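You operate a simulated robot arm through the tools that you are given. There is no shell and no other tool. Be economical: measure what you need, move in short steps, check, and stop when the job is done.

Carry out the task below with a simulated robot arm. There is one attempt and no reset: what you move stays moved.

JOB
Wipe the smear off the panel in bay 42, unlock it and hang it on the panel rack.
Fine: use the green felt pad and put it back. What is to be rubbed or washed off counts as gone when no trace of it is left.

The check looks at the end state, three seconds after you hand in, the way a careful person would. Anything else that was tipped, shoved, dropped, spilled or broken makes it a failure.

ROBOT AND FRAMES
A 7-joint arm with a two-finger gripper on a trunk, on a base that drives. Base frame: it is fixed to the floor where the robot stands at the start and does not move with it; the origin is under the middle of the robot, x ahead of it, y to its left, z up; the surface under the hand at the start is at about z = 0.902. Lengths are in m, angles in rad, forces in N, time in s.
With the tool pointing down near the work surface it reaches from about 0.3 to 0.76 m from the robot's upright axis, wherever it stands. Its first joint turns from -2.496 to 2.496 rad. Places, roughly: bay forty-one black latch [0.1, -1.3, 0.8]; bay forty-one yellow latch [0.1, -1.1, 0.8]; bay forty-two black latch [0.1, -1.7, 0.8]; bay forty-two yellow latch [0.1, -1.5, 0.8]; bay thirty-one black latch [0.2, -2.1, 0.8]; bay thirty-one yellow latch [0.2, -2, 0.8]; bay thirty-two black latch [0.2, -2.5, 0.8]; bay thirty-two yellow latch [0.2, -2.4, 0.8]; side panel [0.25, -2.5, 0.5]; tank end of the panel rack [0.3, -0.2, 0.8]. Payload 2.45 kg.
Tool frame: the origin (TCP) lies between the finger pads and is the grasp point; the fingertips stand 0.026 m ahead of it; z points along the fingers, y is the line along which they close. Largest opening 0.096 m; the body of the gripper starts 0.069 m behind the TCP.
Orientation is that of the tool frame in the base frame, as [roll, pitch, yaw] about the fixed x, y, z axes, in that order (R = Rz(yaw) Ry(pitch) Rx(roll)). With the fingers straight down and closing along the base's y, the tool's x points along the base's -x, its y along +y and its z along -z.

CONTROLS
- The arm moves only by the tool arm_command. Its argument "moves" is a list of rows, each a list of 7 numbers: the gripper command, from -1 (fully open) to 1 (shut), values between in proportion, then the shift along the base's x, y, z in m, then the turn, a rotation vector about the base's x, y, z in degrees. In form: [[fingers, dx, dy, dz, wx, wy, wz], ...]. A call has 1 to 10 rows; each row shifts and turns the commanded pose from where the row before left it. Rows are played at 5 a second. More than 0.05 m and 0.15 rad between two rows, or a gripper value outside its range, and nothing of the call is played. A pose out of reach is approached as far as the arm can. The call stops where the force on the tool passes 90 N (or 10 N more than at its start, if that is more) or the arm is blocked; 0.2 s more then pass. The fingers move at their own pace and stop on an object; they squeeze with about 32 N. The grip force told is the motor's: it shows also when the fingers shut on nothing. Time passes only in rows, and 0.2 s behind the last, so rows that do not move let the fingers close. It gives the time, the measured TCP pose, the force on the tool (base axes), the opening and the grip force at its end, in the units of the frame above (readings bear some noise), with the torque about the TCP (base axes, N m) and any sound that the robot's microphone picked up.
- Cameras (640 x 400 px; columns grow to the right, rows downward): "scene" is now at [0.0206, 0.2052, 1.4663]; the picture's right is [0.31, -0.95, 0.00], its down [-0.76, -0.25, -0.60] and it looks along [0.57, 0.18, -0.80] (base axes); focal length 217 px, centre (320, 200). "wrist" rides on the gripper at [0.082, 0.003, -0.098] in the tool frame; the picture's right is [-0.04, 1.00, 0.00], its down [-0.73, -0.03, -0.68] and it looks along [-0.68, -0.03, 0.73] (tool axes); focal length 256 px, centre (320, 200). There is no depth. A picture from a camera that has moved, and an enlarged one, comes with that camera's place and axes in the base frame and with its lens.
- capture(camera): a new picture of that camera. No time passes.
- move_column(by): slides the trunk up (or, below 0, down) by that many m; the arm and the scene camera ride with it, the base frame stays. It gives what a move gives, with no picture.
- base_move(legs): drives the robot by 1 to 6 legs, each [ahead, turn to the left] in m and rad, along the robot's own axes; the way and the turn of a leg run together, so that a leg with both is an arc; at most 1.5 m and 3.142 rad a leg. The arm and the cameras ride along, it lands a little off, and it stops where it bumps. It gives what a move gives.
- turn_head(pan, tilt): turns the head with the scene camera to pan (to the left, within 2.705 rad either way) and tilt (down, from -0.506 to 1.204), counted from straight ahead of the robot. It gives what a move gives.
- inspect(camera, box): a new picture of the part [left, top, right, bottom] of that camera's present view, enlarged. No time passes.
- finish_job(): hands the job in; it is judged then, once.

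Work in short steps. Places have to be worked out from the pictures, the camera data and where the tool is seen: move nearer, look again, correct. Check each grasp and each placing, and mend what went wrong. You have 120 turns and 98 pictures in all, those below and enlarged ones among them. Open the gripper and draw the arm clear of the work before you hand the job in, unless the task says otherwise; then end with one line.

The tools are called after "Request:" as name(argument=value, ...) on one line, values as JSON. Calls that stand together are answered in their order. arm_command: Moves the arm, as the interface text tells. Its arguments: {"type":"object","properties":{"moves":{"type":"array"}},"required":["moves"]} The other tools are called the same way: move_column (by) slides the trunk up or down; base_move (legs) drives the base; turn_head (pan, tilt) turns the head that bears the scene camera; capture (camera) takes a picture; inspect (camera, box) takes an enlarged picture of a part of a camera's view; finish_job () hands the job in.

At the start:

```text
time_s: 0.0
ee_pos: [0.5668, -0.1521, 1.155]
tcp_rot: [3.141, 0.001, -3.141]
contact_force: [0.6, -0.8, 0.4]
moment: [0.02, 0.02, -0.02]
opening: 0.0962
gripper_force: 0.1
trunk travel left (down, up): [-0.525, 0.115]
robot x, y, heading: [-0.0021, -0.0041, 0.002]
head pan, tilt: [0.314, 0.934]
```

scene: 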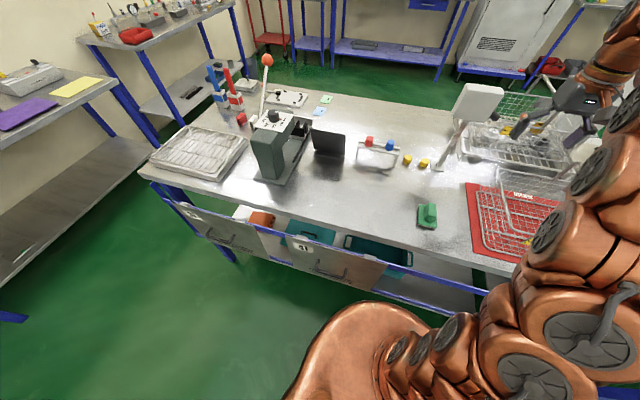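
wrist: 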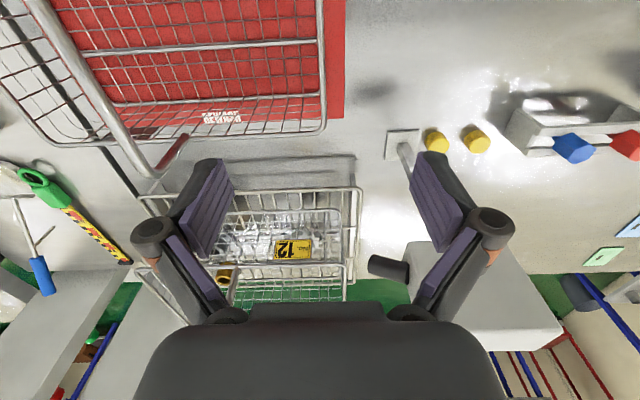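

I start by looking around: the panels seen are on the bench front, while bay 42 lies to the robot's right. I'll inspect the green thing and the front panels first.

Request:
inspect(camera="scene", box=[140, 170, 500, 320])

Request:
turn_head(pan=-1.5, tilt=0.7)

Request:
capture(camera="scene")

```text
1.78 times, centred on (320, 245) of scene
camera zoom: at [0.0206, 0.2052, 1.4663], right [0.31, -0.95, 0.0], down [-0.76, -0.25, -0.6], along [0.57, 0.18, -0.8], focal length 385 px, centre (320, 120)
```

zoom: 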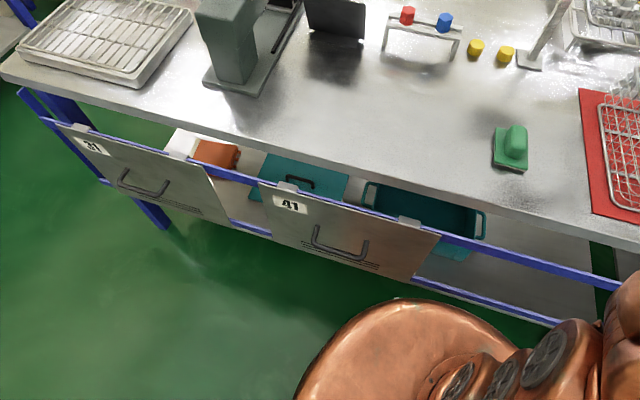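

```text
time_s: 1.8
ee_pos: [0.5654, -0.1509, 1.1531]
tcp_rot: [3.141, 0.0, 3.14]
contact_force: [-0.1, 0.1, -0.3]
moment: [-0.02, -0.02, 0.05]
opening: 0.0958
gripper_force: 0.0
trunk travel left (down, up): [-0.525, 0.115]
robot x, y, heading: [-0.001, -0.0009, -0.002]
head pan, tilt: [-1.499, 0.7]
```

```text
94 pictures are left
camera scene: at [-0.0434, 0.0977, 1.4849], right [-1.0, -0.07, 0.0], down [-0.05, 0.64, -0.76], along [0.06, -0.76, -0.64], focal length 217 px, centre (320, 200)
```

scene: 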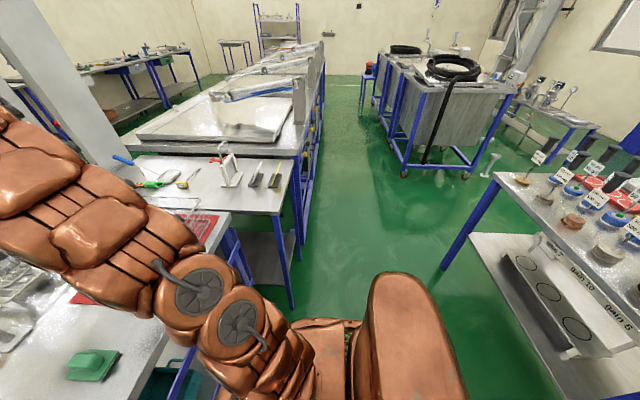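

The blue rail under the bench front carries panels 31 and 41, so that is the panel rack; the green pad is near (0.46, 0.0). I look closely at the pad and the rail's right end.

Request:
turn_head(pan=-0.1, tilt=1.1)

Request:
capture(camera="scene")

```text
time_s: 3.3
ee_pos: [0.5646, -0.1511, 1.1535]
tcp_rot: [3.141, 0.0, -3.142]
contact_force: [-0.5, -0.1, 0.8]
moment: [0.01, 0.02, 0.01]
opening: 0.096
gripper_force: 0.1
trunk travel left (down, up): [-0.525, 0.115]
robot x, y, heading: [-0.0024, -0.0016, 0.004]
head pan, tilt: [-0.099, 1.1]
```

```text
93 pictures are left
camera scene: at [0.0134, 0.1761, 1.455], right [-0.1, -0.99, 0.0], down [-0.89, 0.09, -0.45], along [0.45, -0.05, -0.89], focal length 217 px, centre (320, 200)
```

scene: 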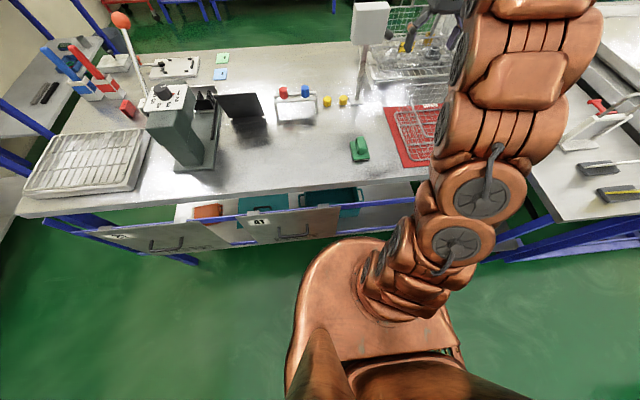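

Request:
inspect(camera="scene", box=[320, 120, 400, 170])

Request:
inspect(camera="scene", box=[60, 170, 380, 270])

```text
8.00 times, centred on (360, 145) of scene
camera zoom: at [0.0134, 0.1761, 1.455], right [-0.1, -0.99, 0.0], down [-0.89, 0.09, -0.45], along [0.45, -0.05, -0.89], focal length 1734 px, centre (0, 640)
```

zoom: 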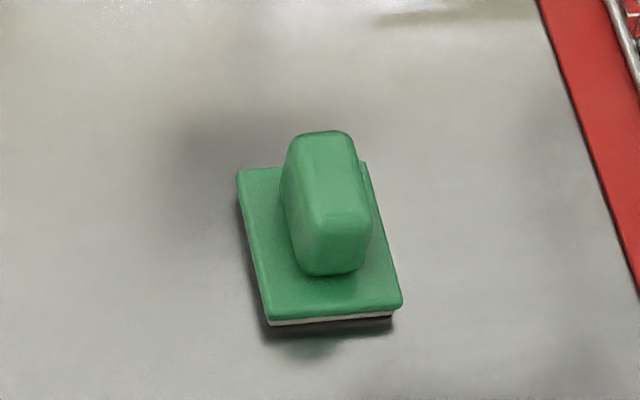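

```text
2.00 times, centred on (220, 220) of scene
camera zoom: at [0.0134, 0.1761, 1.455], right [-0.1, -0.99, 0.0], down [-0.89, 0.09, -0.45], along [0.45, -0.05, -0.89], focal length 434 px, centre (520, 160)
```

zoom: 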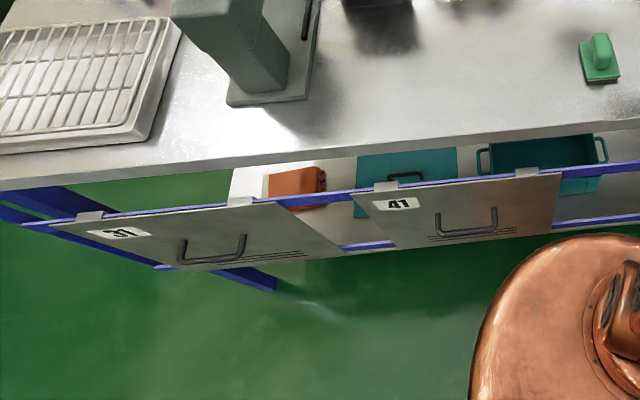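

The pad is about 0.054 × 0.072, axis-aligned, centred at (0.456, 0.001), with a handle running along x. I move above it.

Request:
arm_command(moves=[[-1, -0.025, 0.038, 0, 0, 0, 0], [-1, -0.025, 0.038, 0, 0, 0, 0], [-1, -0.028, 0.038, 0, 0, 0, 0], [-1, -0.029, 0.038, 0, 0, 0, 0], [-1, 0, 0, -0.045, 0, 0, 0], [-1, 0, 0, -0.045, 0, 0, 0], [-1, 0, 0, -0.03, 0, 0, 0], [-1, 0, 0, 0, 0, 0, 0]])

Request:
capture(camera="wrist")

Request:
inspect(camera="scene", box=[300, 100, 420, 175])

```text
time_s: 5.1
ee_pos: [0.4579, 0.0005, 1.0354]
tcp_rot: [3.14, 0.0, -3.141]
contact_force: [0.5, 0.3, -0.3]
moment: [-0.01, 0.03, 0.02]
opening: 0.0962
gripper_force: 0.1
trunk travel left (down, up): [-0.525, 0.115]
robot x, y, heading: [0.0003, 0.003, -0.0]
head pan, tilt: [-0.099, 1.1]
```

```text
90 pictures are left
camera wrist: at [0.3775, 0.0042, 1.1345], right [0.04, 1.0, 0.0], down [0.73, -0.03, 0.68], along [0.68, -0.03, -0.73], focal length 256 px, centre (320, 200)
```

wrist: 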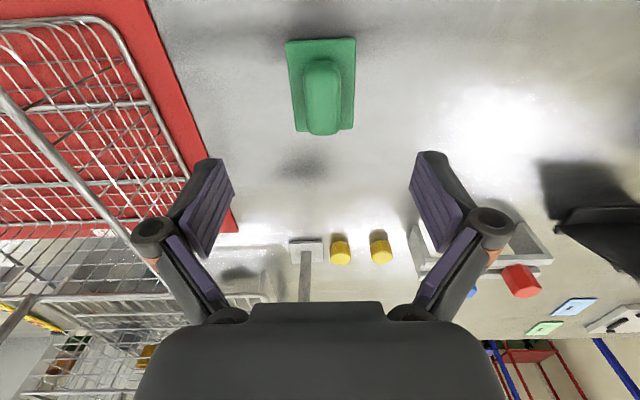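

```text
5.33 times, centred on (360, 138) of scene
camera zoom: at [0.0133, 0.1762, 1.455], right [-0.1, -1.0, 0.0], down [-0.89, 0.09, -0.45], along [0.45, -0.05, -0.89], focal length 1156 px, centre (107, 533)
```

zoom: 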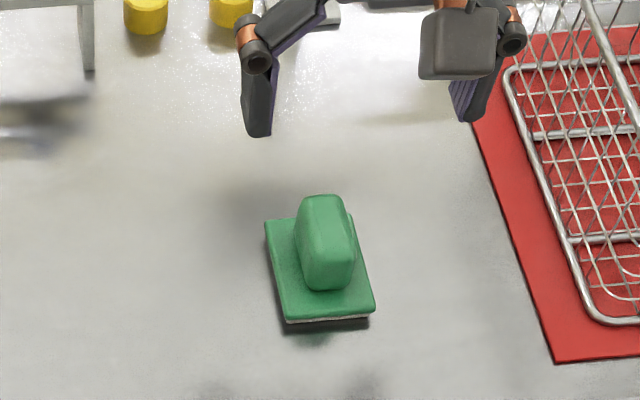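

Both views agree on the pad at (0.455, 0.002). I lower and close on the handle.

Request:
arm_command(moves=[[-1, -0.003, 0.001, -0.04, 0, 0, 0], [-1, 0, 0, -0.035, 0, 0, 0], [-1, 0, 0, -0.016, 0, 0, 0], [-1, 0, 0, 0, 0, 0, 0], [1, 0, 0, 0, 0, 0, 0], [1, 0, 0, 0, 0, 0, 0], [1, 0, 0, 0, 0, 0, 0], [1, 0, 0, 0, 0, 0, 0], [1, 0, 0, 0, 0, 0, 0]])

Request:
inspect(camera="scene", box=[300, 100, 420, 175])

```text
time_s: 7.1
ee_pos: [0.4555, 0.0037, 0.9444]
tcp_rot: [3.142, 0.0, 3.141]
contact_force: [-0.4, 0.0, 1.1]
moment: [0.06, 0.03, 0.02]
opening: 0.0273
gripper_force: 31.7
trunk travel left (down, up): [-0.525, 0.115]
robot x, y, heading: [-0.0002, 0.0028, -0.001]
head pan, tilt: [-0.099, 1.1]
```

```text
5.33 times, centred on (360, 138) of scene
camera zoom: at [0.0133, 0.1762, 1.4549], right [-0.1, -1.0, 0.0], down [-0.89, 0.09, -0.45], along [0.45, -0.05, -0.89], focal length 1156 px, centre (107, 533)
```

zoom: 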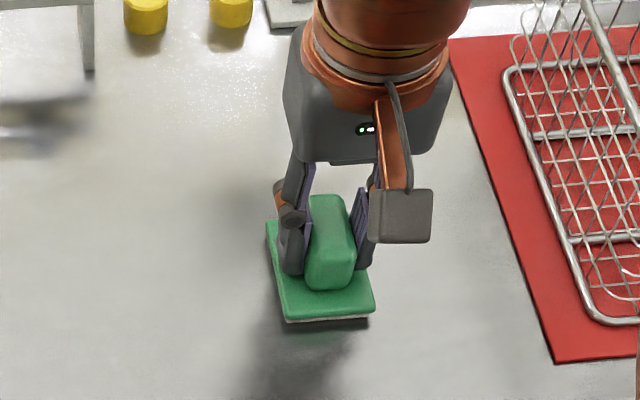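

Handle gripped (27 mm). I lift it well clear and draw it back, then look towards the tank.

Request:
arm_command(moves=[[1, 0, 0, 0.04, 0, 0, 0], [1, 0, 0, 0.045, 0, 0, 0], [1, 0, 0, 0.045, 0, 0, 0], [1, 0, 0, 0.045, 0, 0, 0], [1, 0, 0, 0.045, 0, 0, 0], [1, -0.045, 0, 0, 0, 0, 0], [1, -0.045, 0, 0, 0, 0, 0], [1, 0, 0, 0, 0, 0, 0]])

Request:
turn_head(pan=-1.3, tilt=0.5)

Request:
capture(camera="scene")

Request:
turn_head(pan=-2.5, tilt=0.7)

Request:
capture(camera="scene")

```text
time_s: 8.9
ee_pos: [0.3647, 0.0011, 1.1618]
tcp_rot: [-3.141, -0.001, -3.141]
contact_force: [0.4, 0.2, 0.1]
moment: [0.0, 0.01, 0.03]
opening: 0.0273
gripper_force: 31.7
trunk travel left (down, up): [-0.525, 0.115]
robot x, y, heading: [0.006, -0.0024, -0.004]
head pan, tilt: [-0.099, 1.1]
```

```text
time_s: 10.3
ee_pos: [0.3651, 0.002, 1.1626]
tcp_rot: [3.141, 0.0, -3.142]
contact_force: [0.4, 1.2, -0.7]
moment: [-0.01, 0.04, 0.0]
opening: 0.0273
gripper_force: 32.4
trunk travel left (down, up): [-0.525, 0.115]
robot x, y, heading: [0.0002, 0.0018, -0.002]
head pan, tilt: [-1.3, 0.499]
```

```text
87 pictures are left
camera scene: at [-0.0251, 0.0948, 1.5026], right [-0.96, -0.27, 0.0], down [-0.13, 0.46, -0.88], along [0.24, -0.85, -0.48], focal length 217 px, centre (320, 200)
```

scene: 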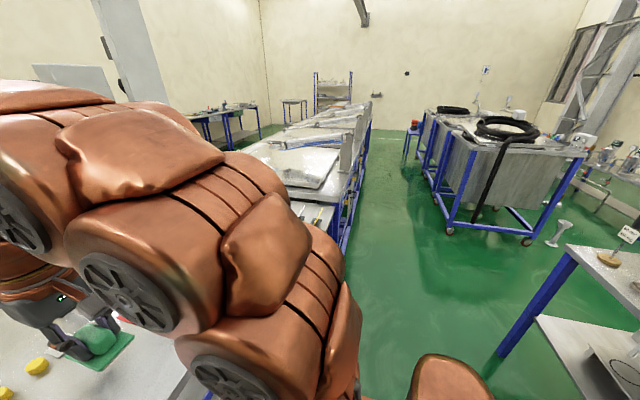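

```text
time_s: 11.7
ee_pos: [0.3646, 0.0015, 1.1627]
tcp_rot: [3.141, 0.0, -3.141]
contact_force: [0.5, -0.5, -0.8]
moment: [0.01, 0.01, 0.01]
opening: 0.0274
gripper_force: 32.2
trunk travel left (down, up): [-0.525, 0.115]
robot x, y, heading: [0.0024, -0.0032, 0.002]
head pan, tilt: [-2.499, 0.7]
```

```text
86 pictures are left
camera scene: at [-0.1175, 0.1316, 1.4849], right [-0.6, 0.8, 0.0], down [0.52, 0.39, -0.77], along [-0.61, -0.46, -0.64], focal length 217 px, centre (320, 200)
```

scene: 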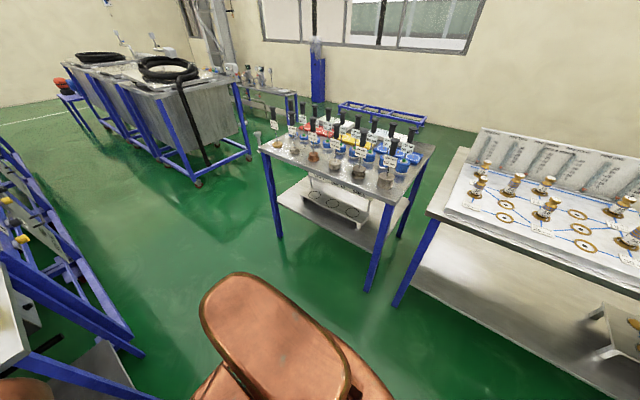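

The aisle is clear between the rear tables (x < −0.83) and the tank. I turn right and drive diagonally down towards bay 42.

Request:
base_move(legs=[[0, -1.87], [1.45, 0]])

Request:
turn_head(pan=1.6, tilt=0.6)

Request:
capture(camera="scene")

```text
time_s: 23.5
ee_pos: [-0.496, -1.7815, 1.1631]
tcp_rot: [3.141, 0.0, 1.302]
contact_force: [-0.4, -0.6, -1.2]
moment: [-0.03, 0.01, -0.04]
opening: 0.0273
gripper_force: 32.3
trunk travel left (down, up): [-0.525, 0.115]
robot x, y, heading: [-0.3999, -1.4281, -1.843]
head pan, tilt: [-2.499, 0.7]
```

```text
time_s: 26.9
ee_pos: [-0.4955, -1.7807, 1.1622]
tcp_rot: [3.142, -0.001, 1.304]
contact_force: [-0.6, 0.1, -1.7]
moment: [-0.02, 0.02, 0.01]
opening: 0.0274
gripper_force: 32.0
trunk travel left (down, up): [-0.525, 0.115]
robot x, y, heading: [-0.3988, -1.428, -1.839]
head pan, tilt: [1.6, 0.6]
```

```text
85 pictures are left
camera scene: at [-0.1249, -1.4478, 1.4935], right [-0.24, -0.97, 0.0], down [-0.55, 0.13, -0.83], along [0.8, -0.2, -0.57], focal length 217 px, centre (320, 200)
```

scene: 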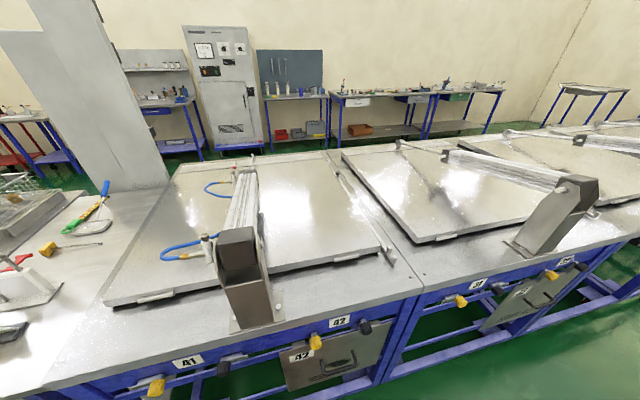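

Panel 42 sits at about (0.13, −1.58), z≈0.65. I drive a bit further, turn to face it, and back off slightly.

Request:
base_move(legs=[[0.14, 0], [0, 1.84], [-0.12, 0]])

Request:
turn_head(pan=0, tilt=0.9)

Request:
capture(camera="scene")

```text
time_s: 33.5
ee_pos: [-0.1886, -1.551, 1.1621]
tcp_rot: [-3.141, 0.0, -3.107]
contact_force: [-0.4, -0.4, -0.8]
moment: [-0.01, 0.02, 0.03]
opening: 0.0272
gripper_force: 31.9
trunk travel left (down, up): [-0.525, 0.115]
robot x, y, heading: [-0.5548, -1.569, 0.032]
head pan, tilt: [1.6, 0.6]
```

```text
time_s: 35.2
ee_pos: [-0.1894, -1.5508, 1.1629]
tcp_rot: [3.141, 0.0, -3.108]
contact_force: [0.2, -0.5, -0.5]
moment: [0.01, 0.03, -0.04]
opening: 0.027
gripper_force: 31.5
trunk travel left (down, up): [-0.525, 0.115]
robot x, y, heading: [-0.5579, -1.5659, 0.036]
head pan, tilt: [0.0, 0.901]
```

```text
84 pictures are left
camera scene: at [-0.5346, -1.3825, 1.4688], right [0.04, -1.0, 0.0], down [-0.78, -0.03, -0.62], along [0.62, 0.02, -0.78], focal length 217 px, centre (320, 200)
```

scene: 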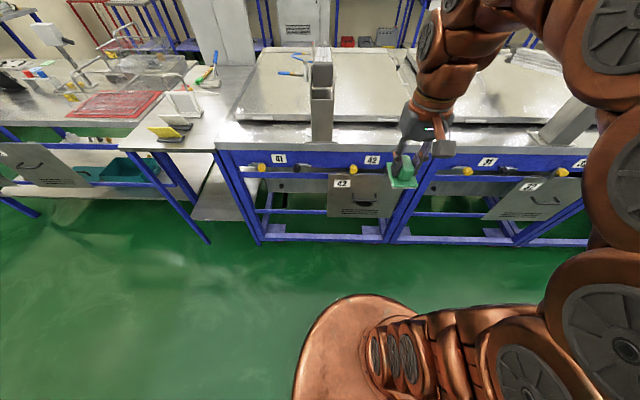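

I lower the trunk for a more frontal view of the panel.

Request:
move_column(by=-0.4)

Request:
turn_head(pan=-0.15, tilt=0.5)

Request:
capture(camera="scene")

Request:
capture(camera="wrist")

```text
time_s: 39.0
ee_pos: [-0.1889, -1.5511, 0.7638]
tcp_rot: [-3.141, 0.0, -3.107]
contact_force: [0.3, 0.3, -1.2]
moment: [0.02, 0.05, 0.0]
opening: 0.0272
gripper_force: 32.1
trunk travel left (down, up): [-0.125, 0.515]
robot x, y, heading: [-0.5522, -1.5638, 0.038]
head pan, tilt: [0.0, 0.901]
```

```text
time_s: 39.9
ee_pos: [-0.1892, -1.5514, 0.7626]
tcp_rot: [3.141, 0.0, -3.106]
contact_force: [0.2, 0.2, -0.6]
moment: [0.01, 0.0, -0.02]
opening: 0.0272
gripper_force: 32.3
trunk travel left (down, up): [-0.125, 0.515]
robot x, y, heading: [-0.5519, -1.5648, 0.033]
head pan, tilt: [-0.15, 0.499]
```

```text
83 pictures are left
camera scene: at [-0.5197, -1.3956, 1.1026], right [-0.11, -0.99, 0.0], down [-0.48, 0.05, -0.88], along [0.87, -0.1, -0.48], focal length 217 px, centre (320, 200)
```

scene: 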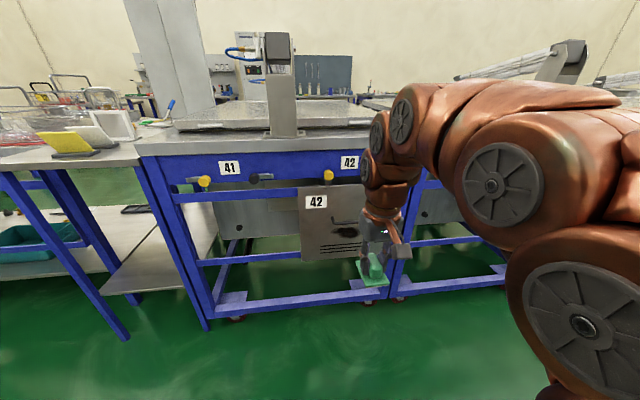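

```text
82 pictures are left
camera wrist: at [-0.2694, -1.5507, 0.8618], right [0.01, 1.0, 0.0], down [0.73, 0.0, 0.68], along [0.68, 0.0, -0.73], focal length 256 px, centre (320, 200)
```

wrist: 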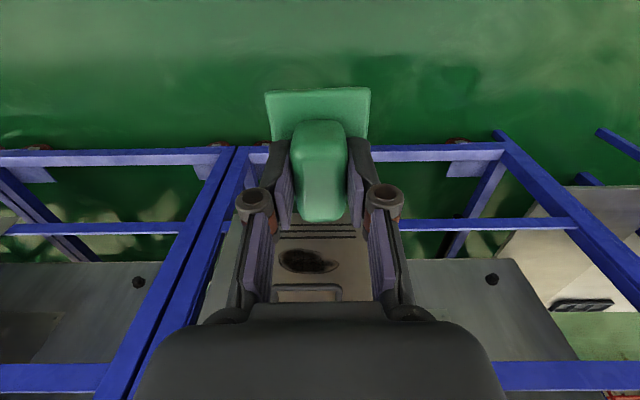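

The smear is a brown blotch on the panel just below the handle, near (0.12, −1.57, 0.60). I rotate the tool to horizontal (pointing +x) while moving back slightly.

Request:
arm_command(moves=[[1, 0, 0, 0, 0, -8, 0], [1, 0, 0, 0, 0, -8, 0], [1, 0, 0, 0, 0, -8, 0], [1, 0, 0, 0, 0, -8, 0], [1, 0, 0, 0, 0, -8, 0], [1, 0, 0, 0, 0, -8, 0], [1, 0, 0, 0, 0, -8, 0], [1, 0, 0, 0, 0, -8, 0], [1, 0, 0, 0, 0, -8, 0], [1, 0, 0, 0, 0, -8, 0]])

Request:
arm_command(moves=[[1, 0, 0, 0, 0, -5, -1], [1, 0, 0, 0, 0, -5, -0.9], [1, 0, 0, 0, 0, 0, 0]])

Request:
capture(camera="wrist")

Request:
capture(camera="scene")

```text
time_s: 42.3
ee_pos: [-0.0768, -1.5163, 0.73]
tcp_rot: [-2.961, 0.988, -2.934]
contact_force: [0.2, -0.1, -1.1]
moment: [0.0, 0.05, 0.01]
opening: 0.027
gripper_force: 32.3
out of reach, approached as far as the arm can: row 7, 8, 9, 10
trunk travel left (down, up): [-0.125, 0.515]
robot x, y, heading: [-0.5547, -1.5667, 0.038]
head pan, tilt: [-0.15, 0.499]
stopped in row 10: the arm was blocked; the commanded pose is now the measured one
```

```text
time_s: 43.1
ee_pos: [-0.0777, -1.5164, 0.7327]
tcp_rot: [-2.96, 0.987, -2.934]
contact_force: [-0.5, -0.2, -0.6]
moment: [-0.03, 0.02, 0.05]
opening: 0.027
gripper_force: 32.6
out of reach, approached as far as the arm can: row 1, 2
trunk travel left (down, up): [-0.125, 0.515]
robot x, y, heading: [-0.5537, -1.5676, 0.033]
head pan, tilt: [-0.15, 0.499]
```

```text
81 pictures are left
camera wrist: at [-0.2035, -1.5225, 0.7174], right [-0.03, 1.0, -0.07], down [-0.17, 0.06, 0.98], along [0.98, 0.04, 0.17], focal length 256 px, centre (320, 200)
```

wrist: 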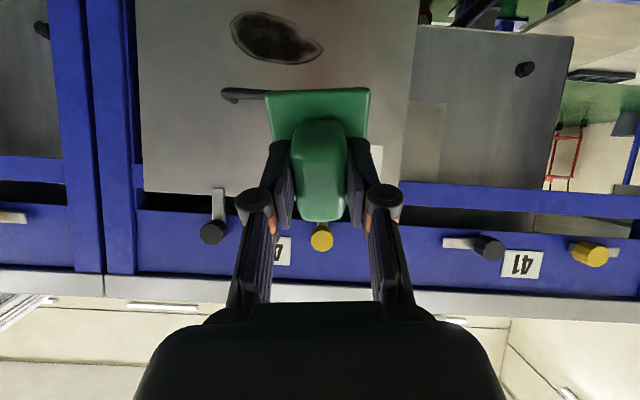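

```text
80 pictures are left
camera scene: at [-0.5197, -1.3957, 1.1024], right [-0.11, -0.99, 0.0], down [-0.48, 0.05, -0.88], along [0.87, -0.1, -0.48], focal length 217 px, centre (320, 200)
```

scene: 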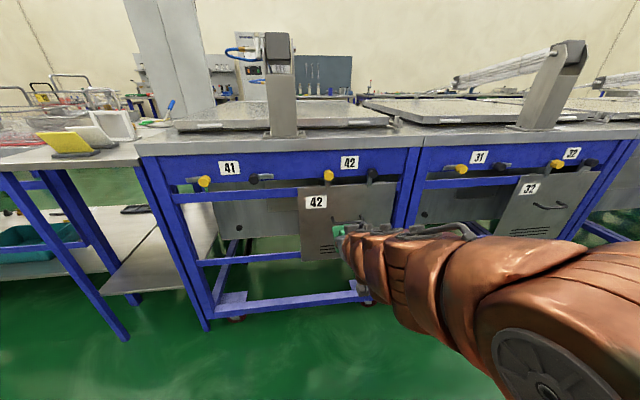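

The wrist view shows the smear clearly, and the latches: bay 42's levers point down over the panel (locked), bay 41's lie flat outward (open). The tool is still 33° below horizontal; I move forward and down to where the arm has more wrist room, then finish the rotation.

Request:
arm_command(moves=[[1, 0.02, -0.015, -0.035, 0, 0, 0], [1, 0.02, -0.015, -0.035, 0, 0, 0], [1, 0.02, -0.015, -0.035, 0, -7, 1], [1, 0.02, -0.015, -0.035, 0, -7, 1], [1, 0, 0, 0, 2, -7, 0], [1, 0, 0, 0, 2, -7, 0], [1, 0, 0, 0, 2, -5, 0], [1, 0, 0, 0, 0, 0, 0]])

Request:
capture(camera="wrist")

```text
time_s: 44.9
ee_pos: [0.0124, -1.4914, 0.7901]
tcp_rot: [3.13, 1.387, -3.038]
contact_force: [0.3, 0.5, -1.6]
moment: [0.01, 0.0, 0.01]
opening: 0.0273
gripper_force: 32.5
out of reach, approached as far as the arm can: row 1, 2, 3, 4, 5, 6, 7
trunk travel left (down, up): [-0.125, 0.515]
robot x, y, heading: [-0.5562, -1.5662, 0.035]
head pan, tilt: [-0.15, 0.499]
```

```text
79 pictures are left
camera wrist: at [-0.0986, -1.501, 0.7282], right [-0.11, 0.99, 0.04], down [-0.53, -0.09, 0.85], along [0.84, 0.07, 0.53], focal length 256 px, centre (320, 200)
```

wrist: 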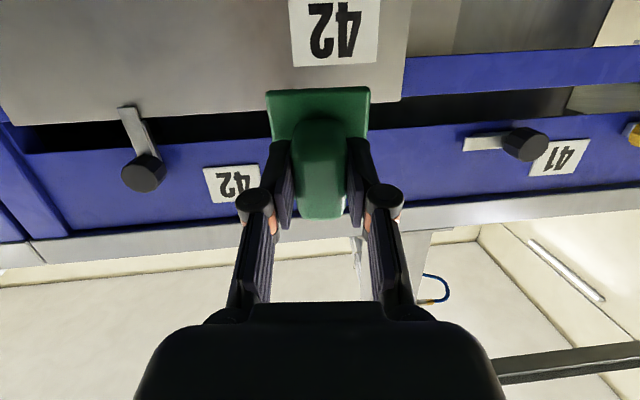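

The tool is nearly horizontal but too high; I lower the trunk further and read the pose.

Request:
move_column(by=-0.12)

Request:
arm_command(moves=[[1, 0, -0.005, 0, 0, 0, 0], [1, 0, 0, 0, 0, 0, 0]])

```text
time_s: 46.4
ee_pos: [0.0133, -1.4918, 0.6694]
tcp_rot: [3.133, 1.383, -3.037]
contact_force: [-0.2, 0.2, -1.4]
moment: [0.01, 0.01, -0.02]
opening: 0.0271
gripper_force: 31.9
trunk travel left (down, up): [-0.005, 0.635]
robot x, y, heading: [-0.5551, -1.5672, 0.034]
head pan, tilt: [-0.15, 0.499]
```

```text
time_s: 47.0
ee_pos: [0.0121, -1.4966, 0.6685]
tcp_rot: [3.131, 1.383, -3.037]
contact_force: [-0.2, 0.1, -1.2]
moment: [-0.01, 0.01, 0.02]
opening: 0.0271
gripper_force: 32.3
trunk travel left (down, up): [-0.005, 0.635]
robot x, y, heading: [-0.5588, -1.5676, 0.036]
head pan, tilt: [-0.15, 0.499]
```

Now I try going down and sideways to smear height (z≈0.57, y≈−1.58).

Request:
arm_command(moves=[[1, -0.01, -0.03, -0.03, 0, 0, 0], [1, 0, -0.03, -0.03, 0, 0, 0], [1, 0, -0.02, -0.03, 0, 0, 0], [1, 0, 0, 0, 0, 0, 0]])

Request:
capture(camera="wrist")

Request:
capture(camera="scene")

```text
time_s: 48.0
ee_pos: [0.0379, -1.5483, 0.6468]
tcp_rot: [3.13, 1.383, -3.035]
contact_force: [0.2, -0.6, -1.1]
moment: [0.02, -0.01, 0.0]
opening: 0.0272
gripper_force: 32.4
out of reach, approached as far as the arm can: row 1, 2, 3
trunk travel left (down, up): [-0.005, 0.635]
robot x, y, heading: [-0.5566, -1.5661, 0.04]
head pan, tilt: [-0.15, 0.499]
```

```text
78 pictures are left
camera wrist: at [-0.0723, -1.5566, 0.5854], right [-0.11, 0.99, 0.04], down [-0.52, -0.09, 0.85], along [0.84, 0.07, 0.53], focal length 256 px, centre (320, 200)
```

wrist: 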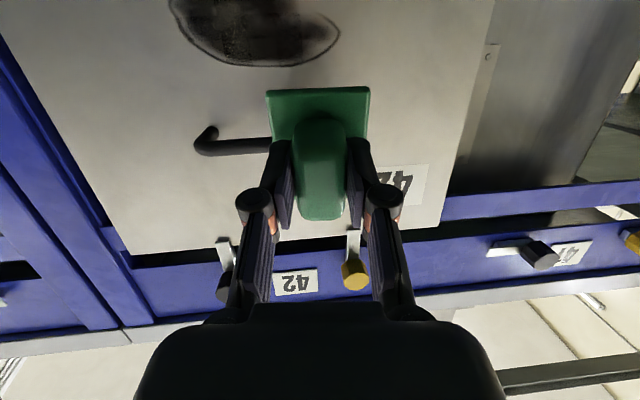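

```text
77 pictures are left
camera scene: at [-0.5197, -1.3957, 0.9826], right [-0.11, -0.99, 0.0], down [-0.48, 0.05, -0.88], along [0.87, -0.1, -0.48], focal length 217 px, centre (320, 200)
```

scene: 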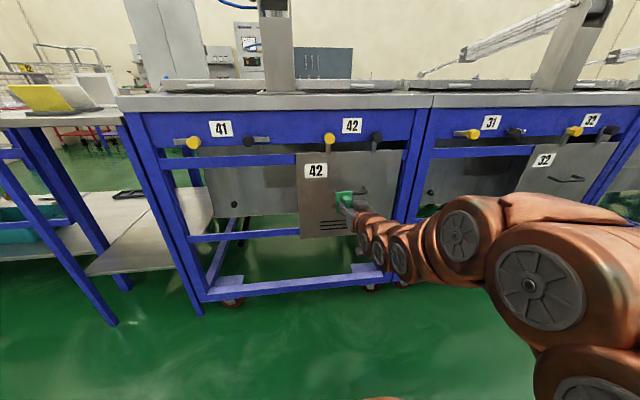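

Triangulating, the panel face is at x≈0.149 and the smear spans about y −1.64…−1.52, z 0.54…0.61. The arm reaches lower only when further extended, so I back the base 0.1 m and then extend.

Request:
base_move(legs=[[-0.1, 0]])

Request:
arm_command(moves=[[1, 0.04, -0.01, -0.01, 0, 0, 0], [1, 0.03, -0.01, -0.02, 0, 0, 0], [1, 0.02, -0.01, -0.02, 0, -3, -3], [1, 0.02, 0, -0.02, 0, -3, -3], [1, 0, 0, 0, 0, 0, 0]])

```text
time_s: 49.1
ee_pos: [-0.0636, -1.5515, 0.6457]
tcp_rot: [3.133, 1.384, -3.037]
contact_force: [1.0, 0.0, -0.9]
moment: [0.02, 0.01, 0.03]
opening: 0.0274
gripper_force: 31.6
trunk travel left (down, up): [-0.005, 0.635]
robot x, y, heading: [-0.6569, -1.57, 0.035]
head pan, tilt: [-0.15, 0.499]
```

```text
time_s: 50.3
ee_pos: [0.0512, -1.5807, 0.5763]
tcp_rot: [-3.085, 1.489, -3.075]
contact_force: [0.0, -1.1, -0.7]
moment: [0.0, 0.05, 0.02]
opening: 0.0274
gripper_force: 32.1
trunk travel left (down, up): [-0.005, 0.635]
robot x, y, heading: [-0.6538, -1.568, 0.035]
head pan, tilt: [-0.15, 0.499]
```

All reached. I straighten the last 4.7° and look again to check the panel's plane.

Request:
arm_command(moves=[[1, 0, 0, 0, 0, -4.7, 0], [1, 0, 0, 0, 0, 0, 0]])

Request:
capture(camera="wrist")

Request:
inspect(camera="scene", box=[140, 90, 460, 290])

```text
time_s: 50.9
ee_pos: [0.0485, -1.5818, 0.5768]
tcp_rot: [-1.269, 1.566, -1.262]
contact_force: [0.7, 0.2, -0.4]
moment: [-0.02, 0.02, 0.0]
opening: 0.0273
gripper_force: 32.1
trunk travel left (down, up): [-0.005, 0.635]
robot x, y, heading: [-0.6533, -1.5695, 0.033]
head pan, tilt: [-0.15, 0.499]
```

```text
76 pictures are left
camera wrist: at [-0.0484, -1.5789, 0.4957], right [-0.01, 1.0, 0.03], down [-0.68, -0.03, 0.73], along [0.73, -0.02, 0.68], focal length 256 px, centre (320, 200)
```

wrist: 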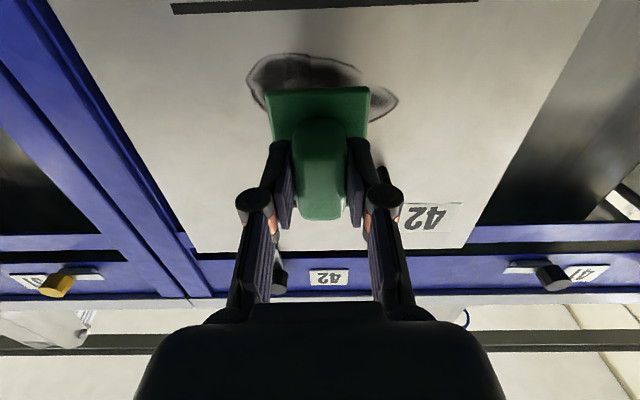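

```text
2.00 times, centred on (300, 190) of scene
camera zoom: at [-0.6203, -1.3993, 0.9826], right [-0.11, -0.99, 0.0], down [-0.48, 0.05, -0.88], along [0.87, -0.1, -0.48], focal length 434 px, centre (360, 220)
```

zoom: 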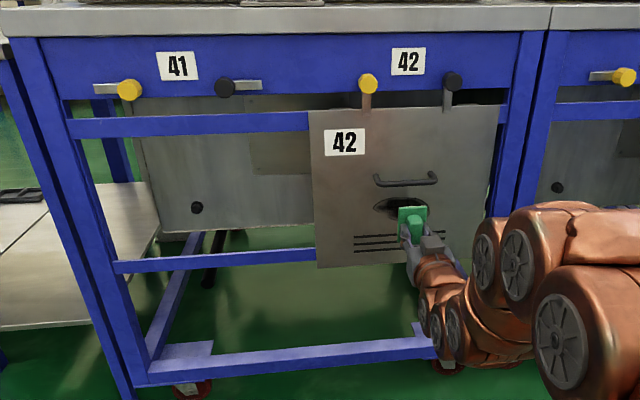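

The pad is in front of the smear and square to the panel. I approach until light contact.

Request:
arm_command(moves=[[1, 0.03, 0, 0, 0, 0, 0], [1, 0.012, 0, 0, 0, 0, 0], [1, 0.008, 0, 0, 0, 0, 0], [1, 0, 0, 0, 0, 0, 0]])

```text
time_s: 51.9
ee_pos: [0.0977, -1.5816, 0.5764]
tcp_rot: [-1.494, 1.565, -1.485]
contact_force: [-0.2, 0.7, -0.3]
moment: [0.02, 0.03, 0.0]
opening: 0.0272
gripper_force: 31.5
trunk travel left (down, up): [-0.005, 0.635]
robot x, y, heading: [-0.6563, -1.5681, 0.03]
head pan, tilt: [-0.15, 0.499]
```

Request:
arm_command(moves=[[1, 0.005, 0, 0, 0, 0, 0], [1, 0.005, 0, 0, 0, 0, 0], [1, 0, 0, 0, 0, 0, 0]])

```text
time_s: 52.7
ee_pos: [0.1079, -1.5812, 0.5755]
tcp_rot: [-1.592, 1.566, -1.583]
contact_force: [-0.1, -0.5, -0.9]
moment: [0.02, 0.02, 0.01]
opening: 0.027
gripper_force: 32.1
trunk travel left (down, up): [-0.005, 0.635]
robot x, y, heading: [-0.6532, -1.567, 0.036]
head pan, tilt: [-0.15, 0.499]
```

No contact yet at x=0.108; I continue in 4 mm steps.

Request:
arm_command(moves=[[1, 0.004, 0, 0, 0, 0, 0], [1, 0.004, 0, 0, 0, 0, 0], [1, 0, 0, 0, 0, 0, 0]])

Request:
capture(camera="wrist")

```text
time_s: 53.5
ee_pos: [0.1153, -1.5829, 0.5761]
tcp_rot: [-1.844, 1.568, -1.834]
contact_force: [-7.1, -0.7, -3.4]
moment: [-0.03, -0.13, 0.1]
opening: 0.0274
gripper_force: 31.6
trunk travel left (down, up): [-0.005, 0.635]
robot x, y, heading: [-0.6554, -1.5708, 0.031]
head pan, tilt: [-0.15, 0.499]
```

```text
74 pictures are left
camera wrist: at [0.0177, -1.5796, 0.4954], right [-0.01, 1.0, 0.03], down [-0.68, -0.03, 0.73], along [0.74, -0.02, 0.68], focal length 256 px, centre (320, 200)
```

wrist: 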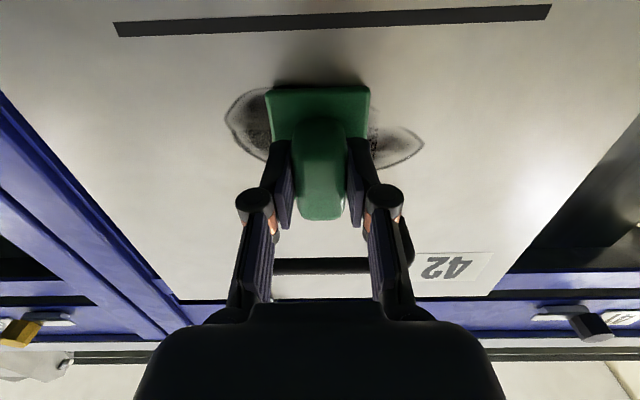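

Contact at 7 N. I press slightly more and rub sideways over the smear.

Request:
arm_command(moves=[[1, 0.002, 0, 0, 0, 0, 0], [1, 0, -0.025, 0, 0, 0, 0], [1, 0, -0.025, 0, 0, 0, 0], [1, 0, 0.03, 0, 0, 0, 0], [1, 0, 0.03, 0, 0, 0, 0], [1, 0, 0.03, 0, 0, 0, 0], [1, 0, 0.03, 0, 0, 0, 0], [1, 0, 0, 0, 0, 0, 0]])

Request:
capture(camera="wrist")

```text
time_s: 55.3
ee_pos: [0.1166, -1.5111, 0.5751]
tcp_rot: [-1.492, 1.565, -1.483]
contact_force: [-27.4, -5.6, -1.0]
moment: [0.02, 0.06, -0.23]
opening: 0.027
gripper_force: 32.2
trunk travel left (down, up): [-0.005, 0.635]
robot x, y, heading: [-0.6527, -1.5714, 0.034]
head pan, tilt: [-0.15, 0.499]
```

```text
73 pictures are left
camera wrist: at [0.0197, -1.5092, 0.4954], right [-0.01, 1.0, 0.04], down [-0.68, -0.03, 0.73], along [0.73, -0.02, 0.68], focal length 256 px, centre (320, 200)
```

wrist: 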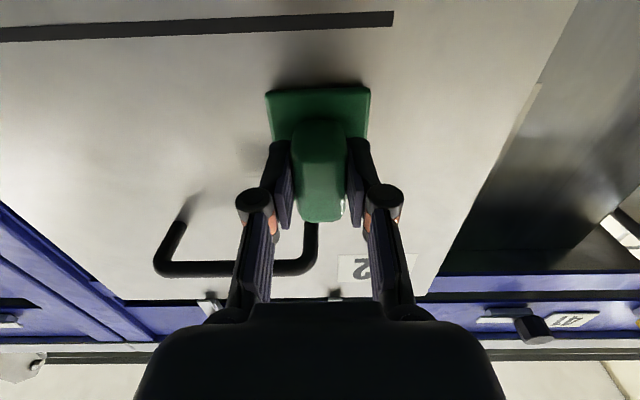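

One pass removed nearly all. I make passes slightly above and below to be thorough, easing pressure a little.

Request:
arm_command(moves=[[1, -0.001, 0, 0.012, 0, 0, 0], [1, 0.0008, -0.03, 0, 0, 0, 0], [1, 0.0008, -0.03, 0, 0, 0, 0], [1, 0.0008, -0.03, 0, 0, 0, 0], [1, 0.0008, -0.035, 0, 0, 0, 0], [1, 0, 0, -0.03, 0, 0, 0], [1, -0.0008, 0.035, 0, 0, 0, 0], [1, -0.0008, 0.03, 0, 0, 0, 0], [1, -0.0008, 0.03, 0, 0, 0, 0], [1, -0.0008, 0.03, 0, 0, 0, 0]])

Request:
arm_command(moves=[[1, 0.0008, -0.03, 0.018, 0, 0, 0], [1, 0.0008, -0.03, 0, 0, 0, 0], [1, 0.0008, -0.03, 0, 0, 0, 0], [1, 0.0008, -0.035, 0, 0, 0, 0], [1, -0.03, 0, 0, 0, 0, 0], [1, -0.045, 0, 0, 0, 0, 0], [1, -0.04, 0, -0.03, 0, 0, 0], [1, 0, 0, 0, 0, 0, 0]])

Request:
capture(camera="wrist")

Request:
capture(camera="scene")

```text
time_s: 57.5
ee_pos: [0.1167, -1.51, 0.5579]
tcp_rot: [-1.502, 1.566, -1.493]
contact_force: [0.3, 0.4, -1.5]
moment: [0.01, 0.02, 0.0]
opening: 0.0273
gripper_force: 31.9
trunk travel left (down, up): [-0.005, 0.635]
robot x, y, heading: [-0.655, -1.5683, 0.038]
head pan, tilt: [-0.15, 0.499]
```

```text
time_s: 59.3
ee_pos: [0.0117, -1.6378, 0.5536]
tcp_rot: [-1.505, 1.566, -1.498]
contact_force: [-0.6, -0.3, -0.8]
moment: [0.01, 0.01, -0.01]
opening: 0.0273
gripper_force: 31.8
out of reach, approached as far as the arm can: row 7
trunk travel left (down, up): [-0.005, 0.635]
robot x, y, heading: [-0.6538, -1.5708, 0.032]
head pan, tilt: [-0.15, 0.499]
```

```text
72 pictures are left
camera wrist: at [-0.0855, -1.6348, 0.4725], right [-0.01, 1.0, 0.03], down [-0.68, -0.03, 0.73], along [0.73, -0.02, 0.68], focal length 256 px, centre (320, 200)
```

wrist: 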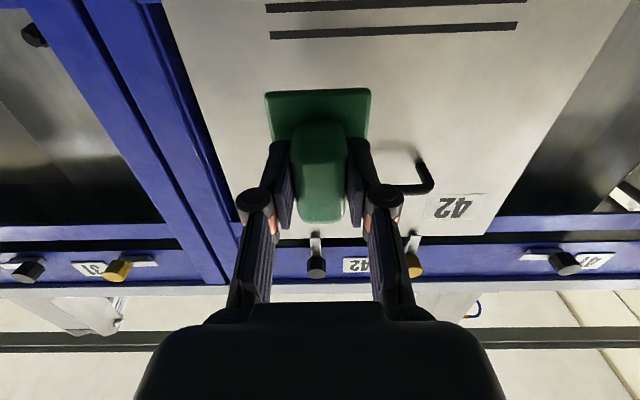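

```text
71 pictures are left
camera scene: at [-0.6203, -1.3993, 0.9827], right [-0.11, -0.99, 0.0], down [-0.48, 0.05, -0.88], along [0.87, -0.1, -0.48], focal length 217 px, centre (320, 200)
```

scene: 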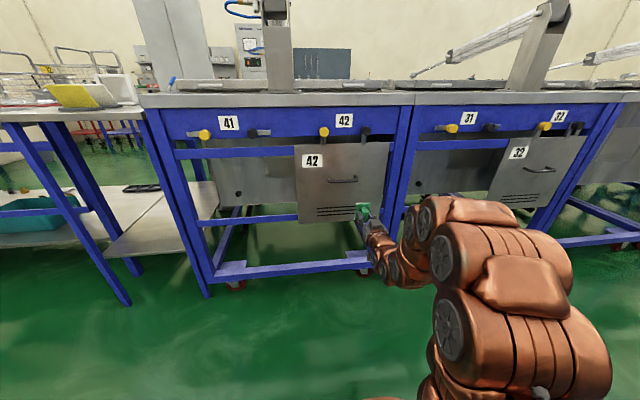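

I zoom in on the panel to look for traces.

Request:
inspect(camera="scene", box=[290, 135, 394, 225])

Request:
inspect(camera="wrist", box=[200, 0, 520, 200])

```text
4.44 times, centred on (342, 180) of scene
camera zoom: at [-0.6203, -1.3993, 0.9827], right [-0.11, -0.99, 0.0], down [-0.48, 0.05, -0.88], along [0.87, -0.1, -0.48], focal length 964 px, centre (222, 289)
```

zoom: 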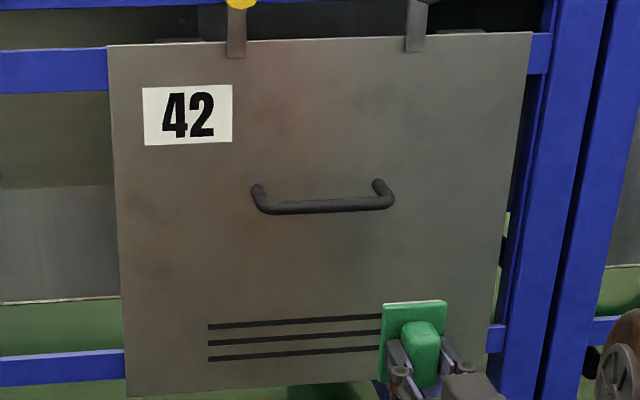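

```text
2.00 times, centred on (360, 100) of wrist
camera zoom: at [-0.0855, -1.6348, 0.4725], right [-0.01, 1.0, 0.03], down [-0.68, -0.03, 0.73], along [0.73, -0.02, 0.68], focal length 512 px, centre (240, 400)
```

zoom: 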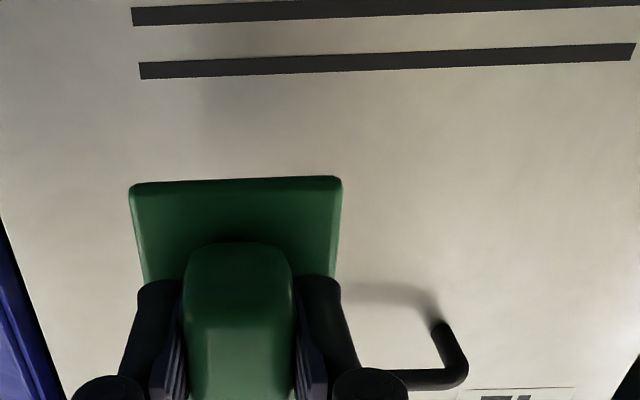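

No trace is visible. Next I return the pad: back the base a little, raise the trunk, and fold the tool down again.

Request:
base_move(legs=[[-0.08, 0]])

Request:
move_column(by=0.52)

Request:
inspect(camera="wrist", box=[200, 0, 440, 150])

Request:
arm_command(moves=[[1, -0.02, 0.01, 0.01, 0, 8, 0], [1, -0.02, 0.01, 0.01, 0, 8, 0], [1, -0.03, 0.01, 0.01, 0, 8, 0], [1, -0.03, 0.01, 0.01, 0, 8, 0], [1, -0.03, 0.01, 0.01, 0, 8, 0], [1, -0.03, 0.01, 0.01, 0, 8, 0], [1, -0.03, 0.01, 0.0, 0, 8, 0], [1, -0.03, 0.01, 0.0, 0, 8, 0], [1, -0.03, 0, 0.0, 0, 8, 0], [1, -0.03, 0, 0.0, 0, 8, 0]])

```text
time_s: 60.4
ee_pos: [-0.0717, -1.6393, 0.5532]
tcp_rot: [-1.552, 1.566, -1.543]
contact_force: [0.5, 0.2, -0.8]
moment: [0.0, 0.04, 0.01]
opening: 0.0272
gripper_force: 31.8
trunk travel left (down, up): [-0.005, 0.635]
robot x, y, heading: [-0.7354, -1.5729, 0.034]
head pan, tilt: [-0.15, 0.499]
```

```text
refused: 0.52 is not a number from -0.4 to 0.4
```

```text
2.67 times, centred on (320, 75) of wrist
camera zoom: at [-0.1681, -1.638, 0.4725], right [-0.01, 1.0, 0.03], down [-0.68, -0.03, 0.73], along [0.73, -0.02, 0.68], focal length 683 px, centre (320, 533)
```

zoom: 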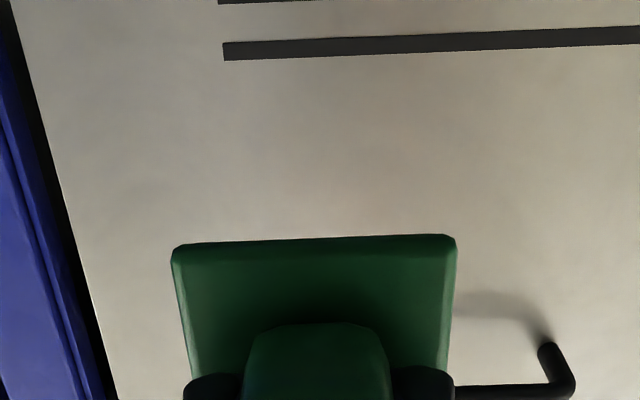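

```text
time_s: 62.6
ee_pos: [-0.3503, -1.5605, 0.6122]
tcp_rot: [3.135, 0.17, -3.136]
contact_force: [-0.6, 0.1, -0.2]
moment: [-0.01, 0.06, 0.0]
opening: 0.0273
gripper_force: 32.0
trunk travel left (down, up): [-0.005, 0.635]
robot x, y, heading: [-0.7368, -1.5766, 0.036]
head pan, tilt: [-0.15, 0.499]
```

The arm folded fine anyway. I raise the trunk in two moves, finish levelling, and check the panel again.

Request:
move_column(by=0.12)

Request:
inspect(camera="scene", box=[240, 110, 400, 210])

Request:
move_column(by=0.4)

Request:
arm_command(moves=[[1, 0, 0, 0, 0, 5, 0], [1, 0, 0, 0.02, 0, 4.7, 0], [1, 0, 0, 0.02, 0, 0, 0]])

Request:
base_move(legs=[[0.28, 0], [0, 1.24]])

```text
time_s: 64.1
ee_pos: [-0.3499, -1.5608, 0.7327]
tcp_rot: [3.136, 0.173, -3.135]
contact_force: [-0.6, -0.1, -1.0]
moment: [-0.01, 0.01, 0.0]
opening: 0.0269
gripper_force: 32.4
trunk travel left (down, up): [-0.125, 0.515]
robot x, y, heading: [-0.7331, -1.572, 0.036]
head pan, tilt: [-0.15, 0.499]
```

```text
4.00 times, centred on (320, 160) of scene
camera zoom: at [-0.7029, -1.4022, 1.1026], right [-0.12, -0.99, 0.0], down [-0.48, 0.06, -0.88], along [0.87, -0.1, -0.48], focal length 867 px, centre (320, 360)
```

zoom: 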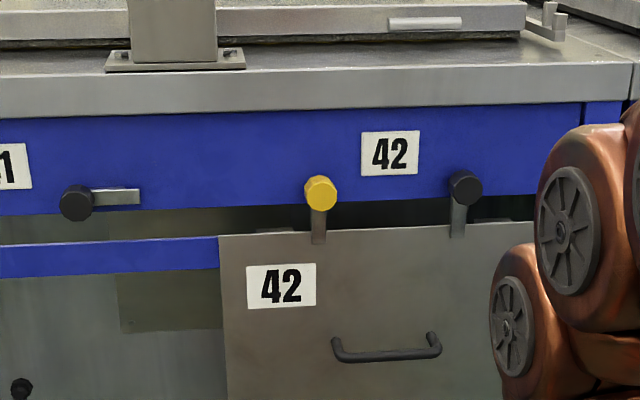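

```text
time_s: 67.9
ee_pos: [-0.3497, -1.5609, 1.1323]
tcp_rot: [3.134, 0.174, -3.137]
contact_force: [0.1, -0.5, -0.9]
moment: [0.02, 0.0, 0.03]
opening: 0.0273
gripper_force: 32.1
trunk travel left (down, up): [-0.525, 0.115]
robot x, y, heading: [-0.7357, -1.5679, 0.037]
head pan, tilt: [-0.15, 0.499]
```

```text
time_s: 68.7
ee_pos: [-0.3516, -1.5604, 1.1728]
tcp_rot: [3.135, 0.005, -3.137]
contact_force: [0.2, 0.4, -0.4]
moment: [0.03, 0.0, 0.0]
opening: 0.0271
gripper_force: 31.9
trunk travel left (down, up): [-0.525, 0.115]
robot x, y, heading: [-0.7384, -1.5723, 0.038]
head pan, tilt: [-0.15, 0.499]
```

```text
time_s: 73.8
ee_pos: [-0.3382, -1.1939, 1.1724]
tcp_rot: [3.133, 0.006, -1.9]
contact_force: [0.2, -0.1, -0.8]
moment: [0.04, -0.01, 0.02]
opening: 0.0271
gripper_force: 32.2
trunk travel left (down, up): [-0.525, 0.115]
robot x, y, heading: [-0.4536, -1.5595, 1.273]
head pan, tilt: [-0.15, 0.499]
```

Latch geometry is clear now (bars hang down from the knobs over the panel top). I drive back to the start place.

Request:
base_move(legs=[[1.5, 0.015], [0.1, 0], [0, -1.285]])

Request:
turn_head(pan=-0.1, tilt=1.1)

Request:
capture(camera="scene")

```text
time_s: 85.0
ee_pos: [0.3951, -0.0697, 1.1737]
tcp_rot: [3.133, 0.004, 3.098]
contact_force: [0.6, 0.2, -0.8]
moment: [0.0, -0.01, -0.02]
opening: 0.0273
gripper_force: 32.1
trunk travel left (down, up): [-0.525, 0.115]
robot x, y, heading: [0.0079, -0.0614, -0.018]
head pan, tilt: [-0.15, 0.499]
```

```text
time_s: 86.0
ee_pos: [0.3946, -0.0682, 1.1734]
tcp_rot: [3.134, 0.005, 3.098]
contact_force: [-0.1, -0.2, -1.4]
moment: [0.03, 0.01, 0.04]
opening: 0.0274
gripper_force: 32.1
trunk travel left (down, up): [-0.525, 0.115]
robot x, y, heading: [0.006, -0.063, -0.016]
head pan, tilt: [-0.099, 1.1]
```

```text
66 pictures are left
camera scene: at [0.0243, 0.1129, 1.455], right [-0.11, -0.99, 0.0], down [-0.88, 0.1, -0.45], along [0.45, -0.05, -0.89], focal length 217 px, centre (320, 200)
```

scene: 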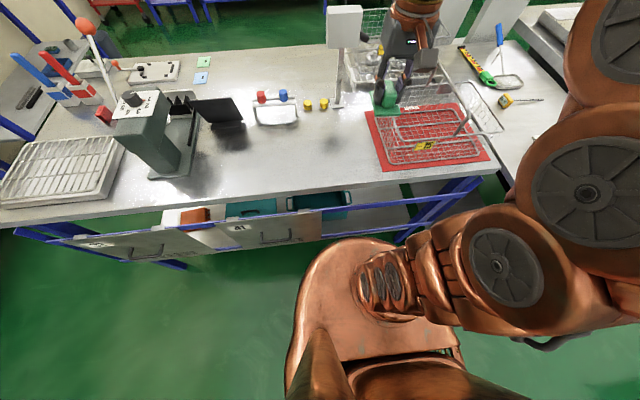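

I place the pad back at (0.4555, 0.0037), where it was.

Request:
arm_command(moves=[[1, 0.03, 0.036, 0, 0, 0, 1.3], [1, 0.031, 0.036, 0, 0, 0, 1.2], [1, 0, 0, -0.045, 0, 0, 0], [1, 0, 0, -0.045, 0, 0, 0], [1, 0, 0, -0.045, 0, 0, 0], [1, 0, 0, -0.045, 0, 0, 0], [1, 0, 0, -0.03, 0, 0, 0], [1, 0, 0, 0, 0, 0, 0]])

```text
time_s: 87.8
ee_pos: [0.4559, 0.0036, 0.9641]
tcp_rot: [3.132, 0.006, -3.141]
contact_force: [-0.7, -0.5, -1.4]
moment: [-0.02, -0.02, 0.0]
opening: 0.0273
gripper_force: 32.6
trunk travel left (down, up): [-0.525, 0.115]
robot x, y, heading: [0.0055, -0.0625, -0.016]
head pan, tilt: [-0.099, 1.1]
```

Request:
arm_command(moves=[[1, 0, 0, -0.01, 0, 0, 0], [1, 0, 0, -0.006, 0, 0, 0], [1, 0, 0, -0.003, 0, 0, 0], [1, 0, 0, 0, 0, 0, 0]])

```text
time_s: 88.8
ee_pos: [0.4579, 0.0035, 0.9446]
tcp_rot: [3.133, 0.004, 3.141]
contact_force: [0.1, 0.4, -0.8]
moment: [0.01, -0.03, 0.0]
opening: 0.0271
gripper_force: 32.0
trunk travel left (down, up): [-0.525, 0.115]
robot x, y, heading: [0.0091, -0.0636, -0.014]
head pan, tilt: [-0.099, 1.1]
```

Height matches the grasp but no contact is felt yet; I lower 2–3 mm more before opening.

Request:
arm_command(moves=[[1, -0.002, 0, -0.0015, 0, 0, 0], [1, 0, 0, -0.0015, 0, 0, 0], [1, 0, 0, 0, 0, 0, 0]])

```text
time_s: 89.6
ee_pos: [0.4546, 0.003, 0.9423]
tcp_rot: [3.132, 0.011, 3.142]
contact_force: [1.7, 4.8, 25.9]
moment: [0.1, 0.08, 0.01]
opening: 0.0274
gripper_force: 32.5
trunk travel left (down, up): [-0.525, 0.115]
robot x, y, heading: [0.0098, -0.0691, -0.016]
head pan, tilt: [-0.099, 1.1]
```

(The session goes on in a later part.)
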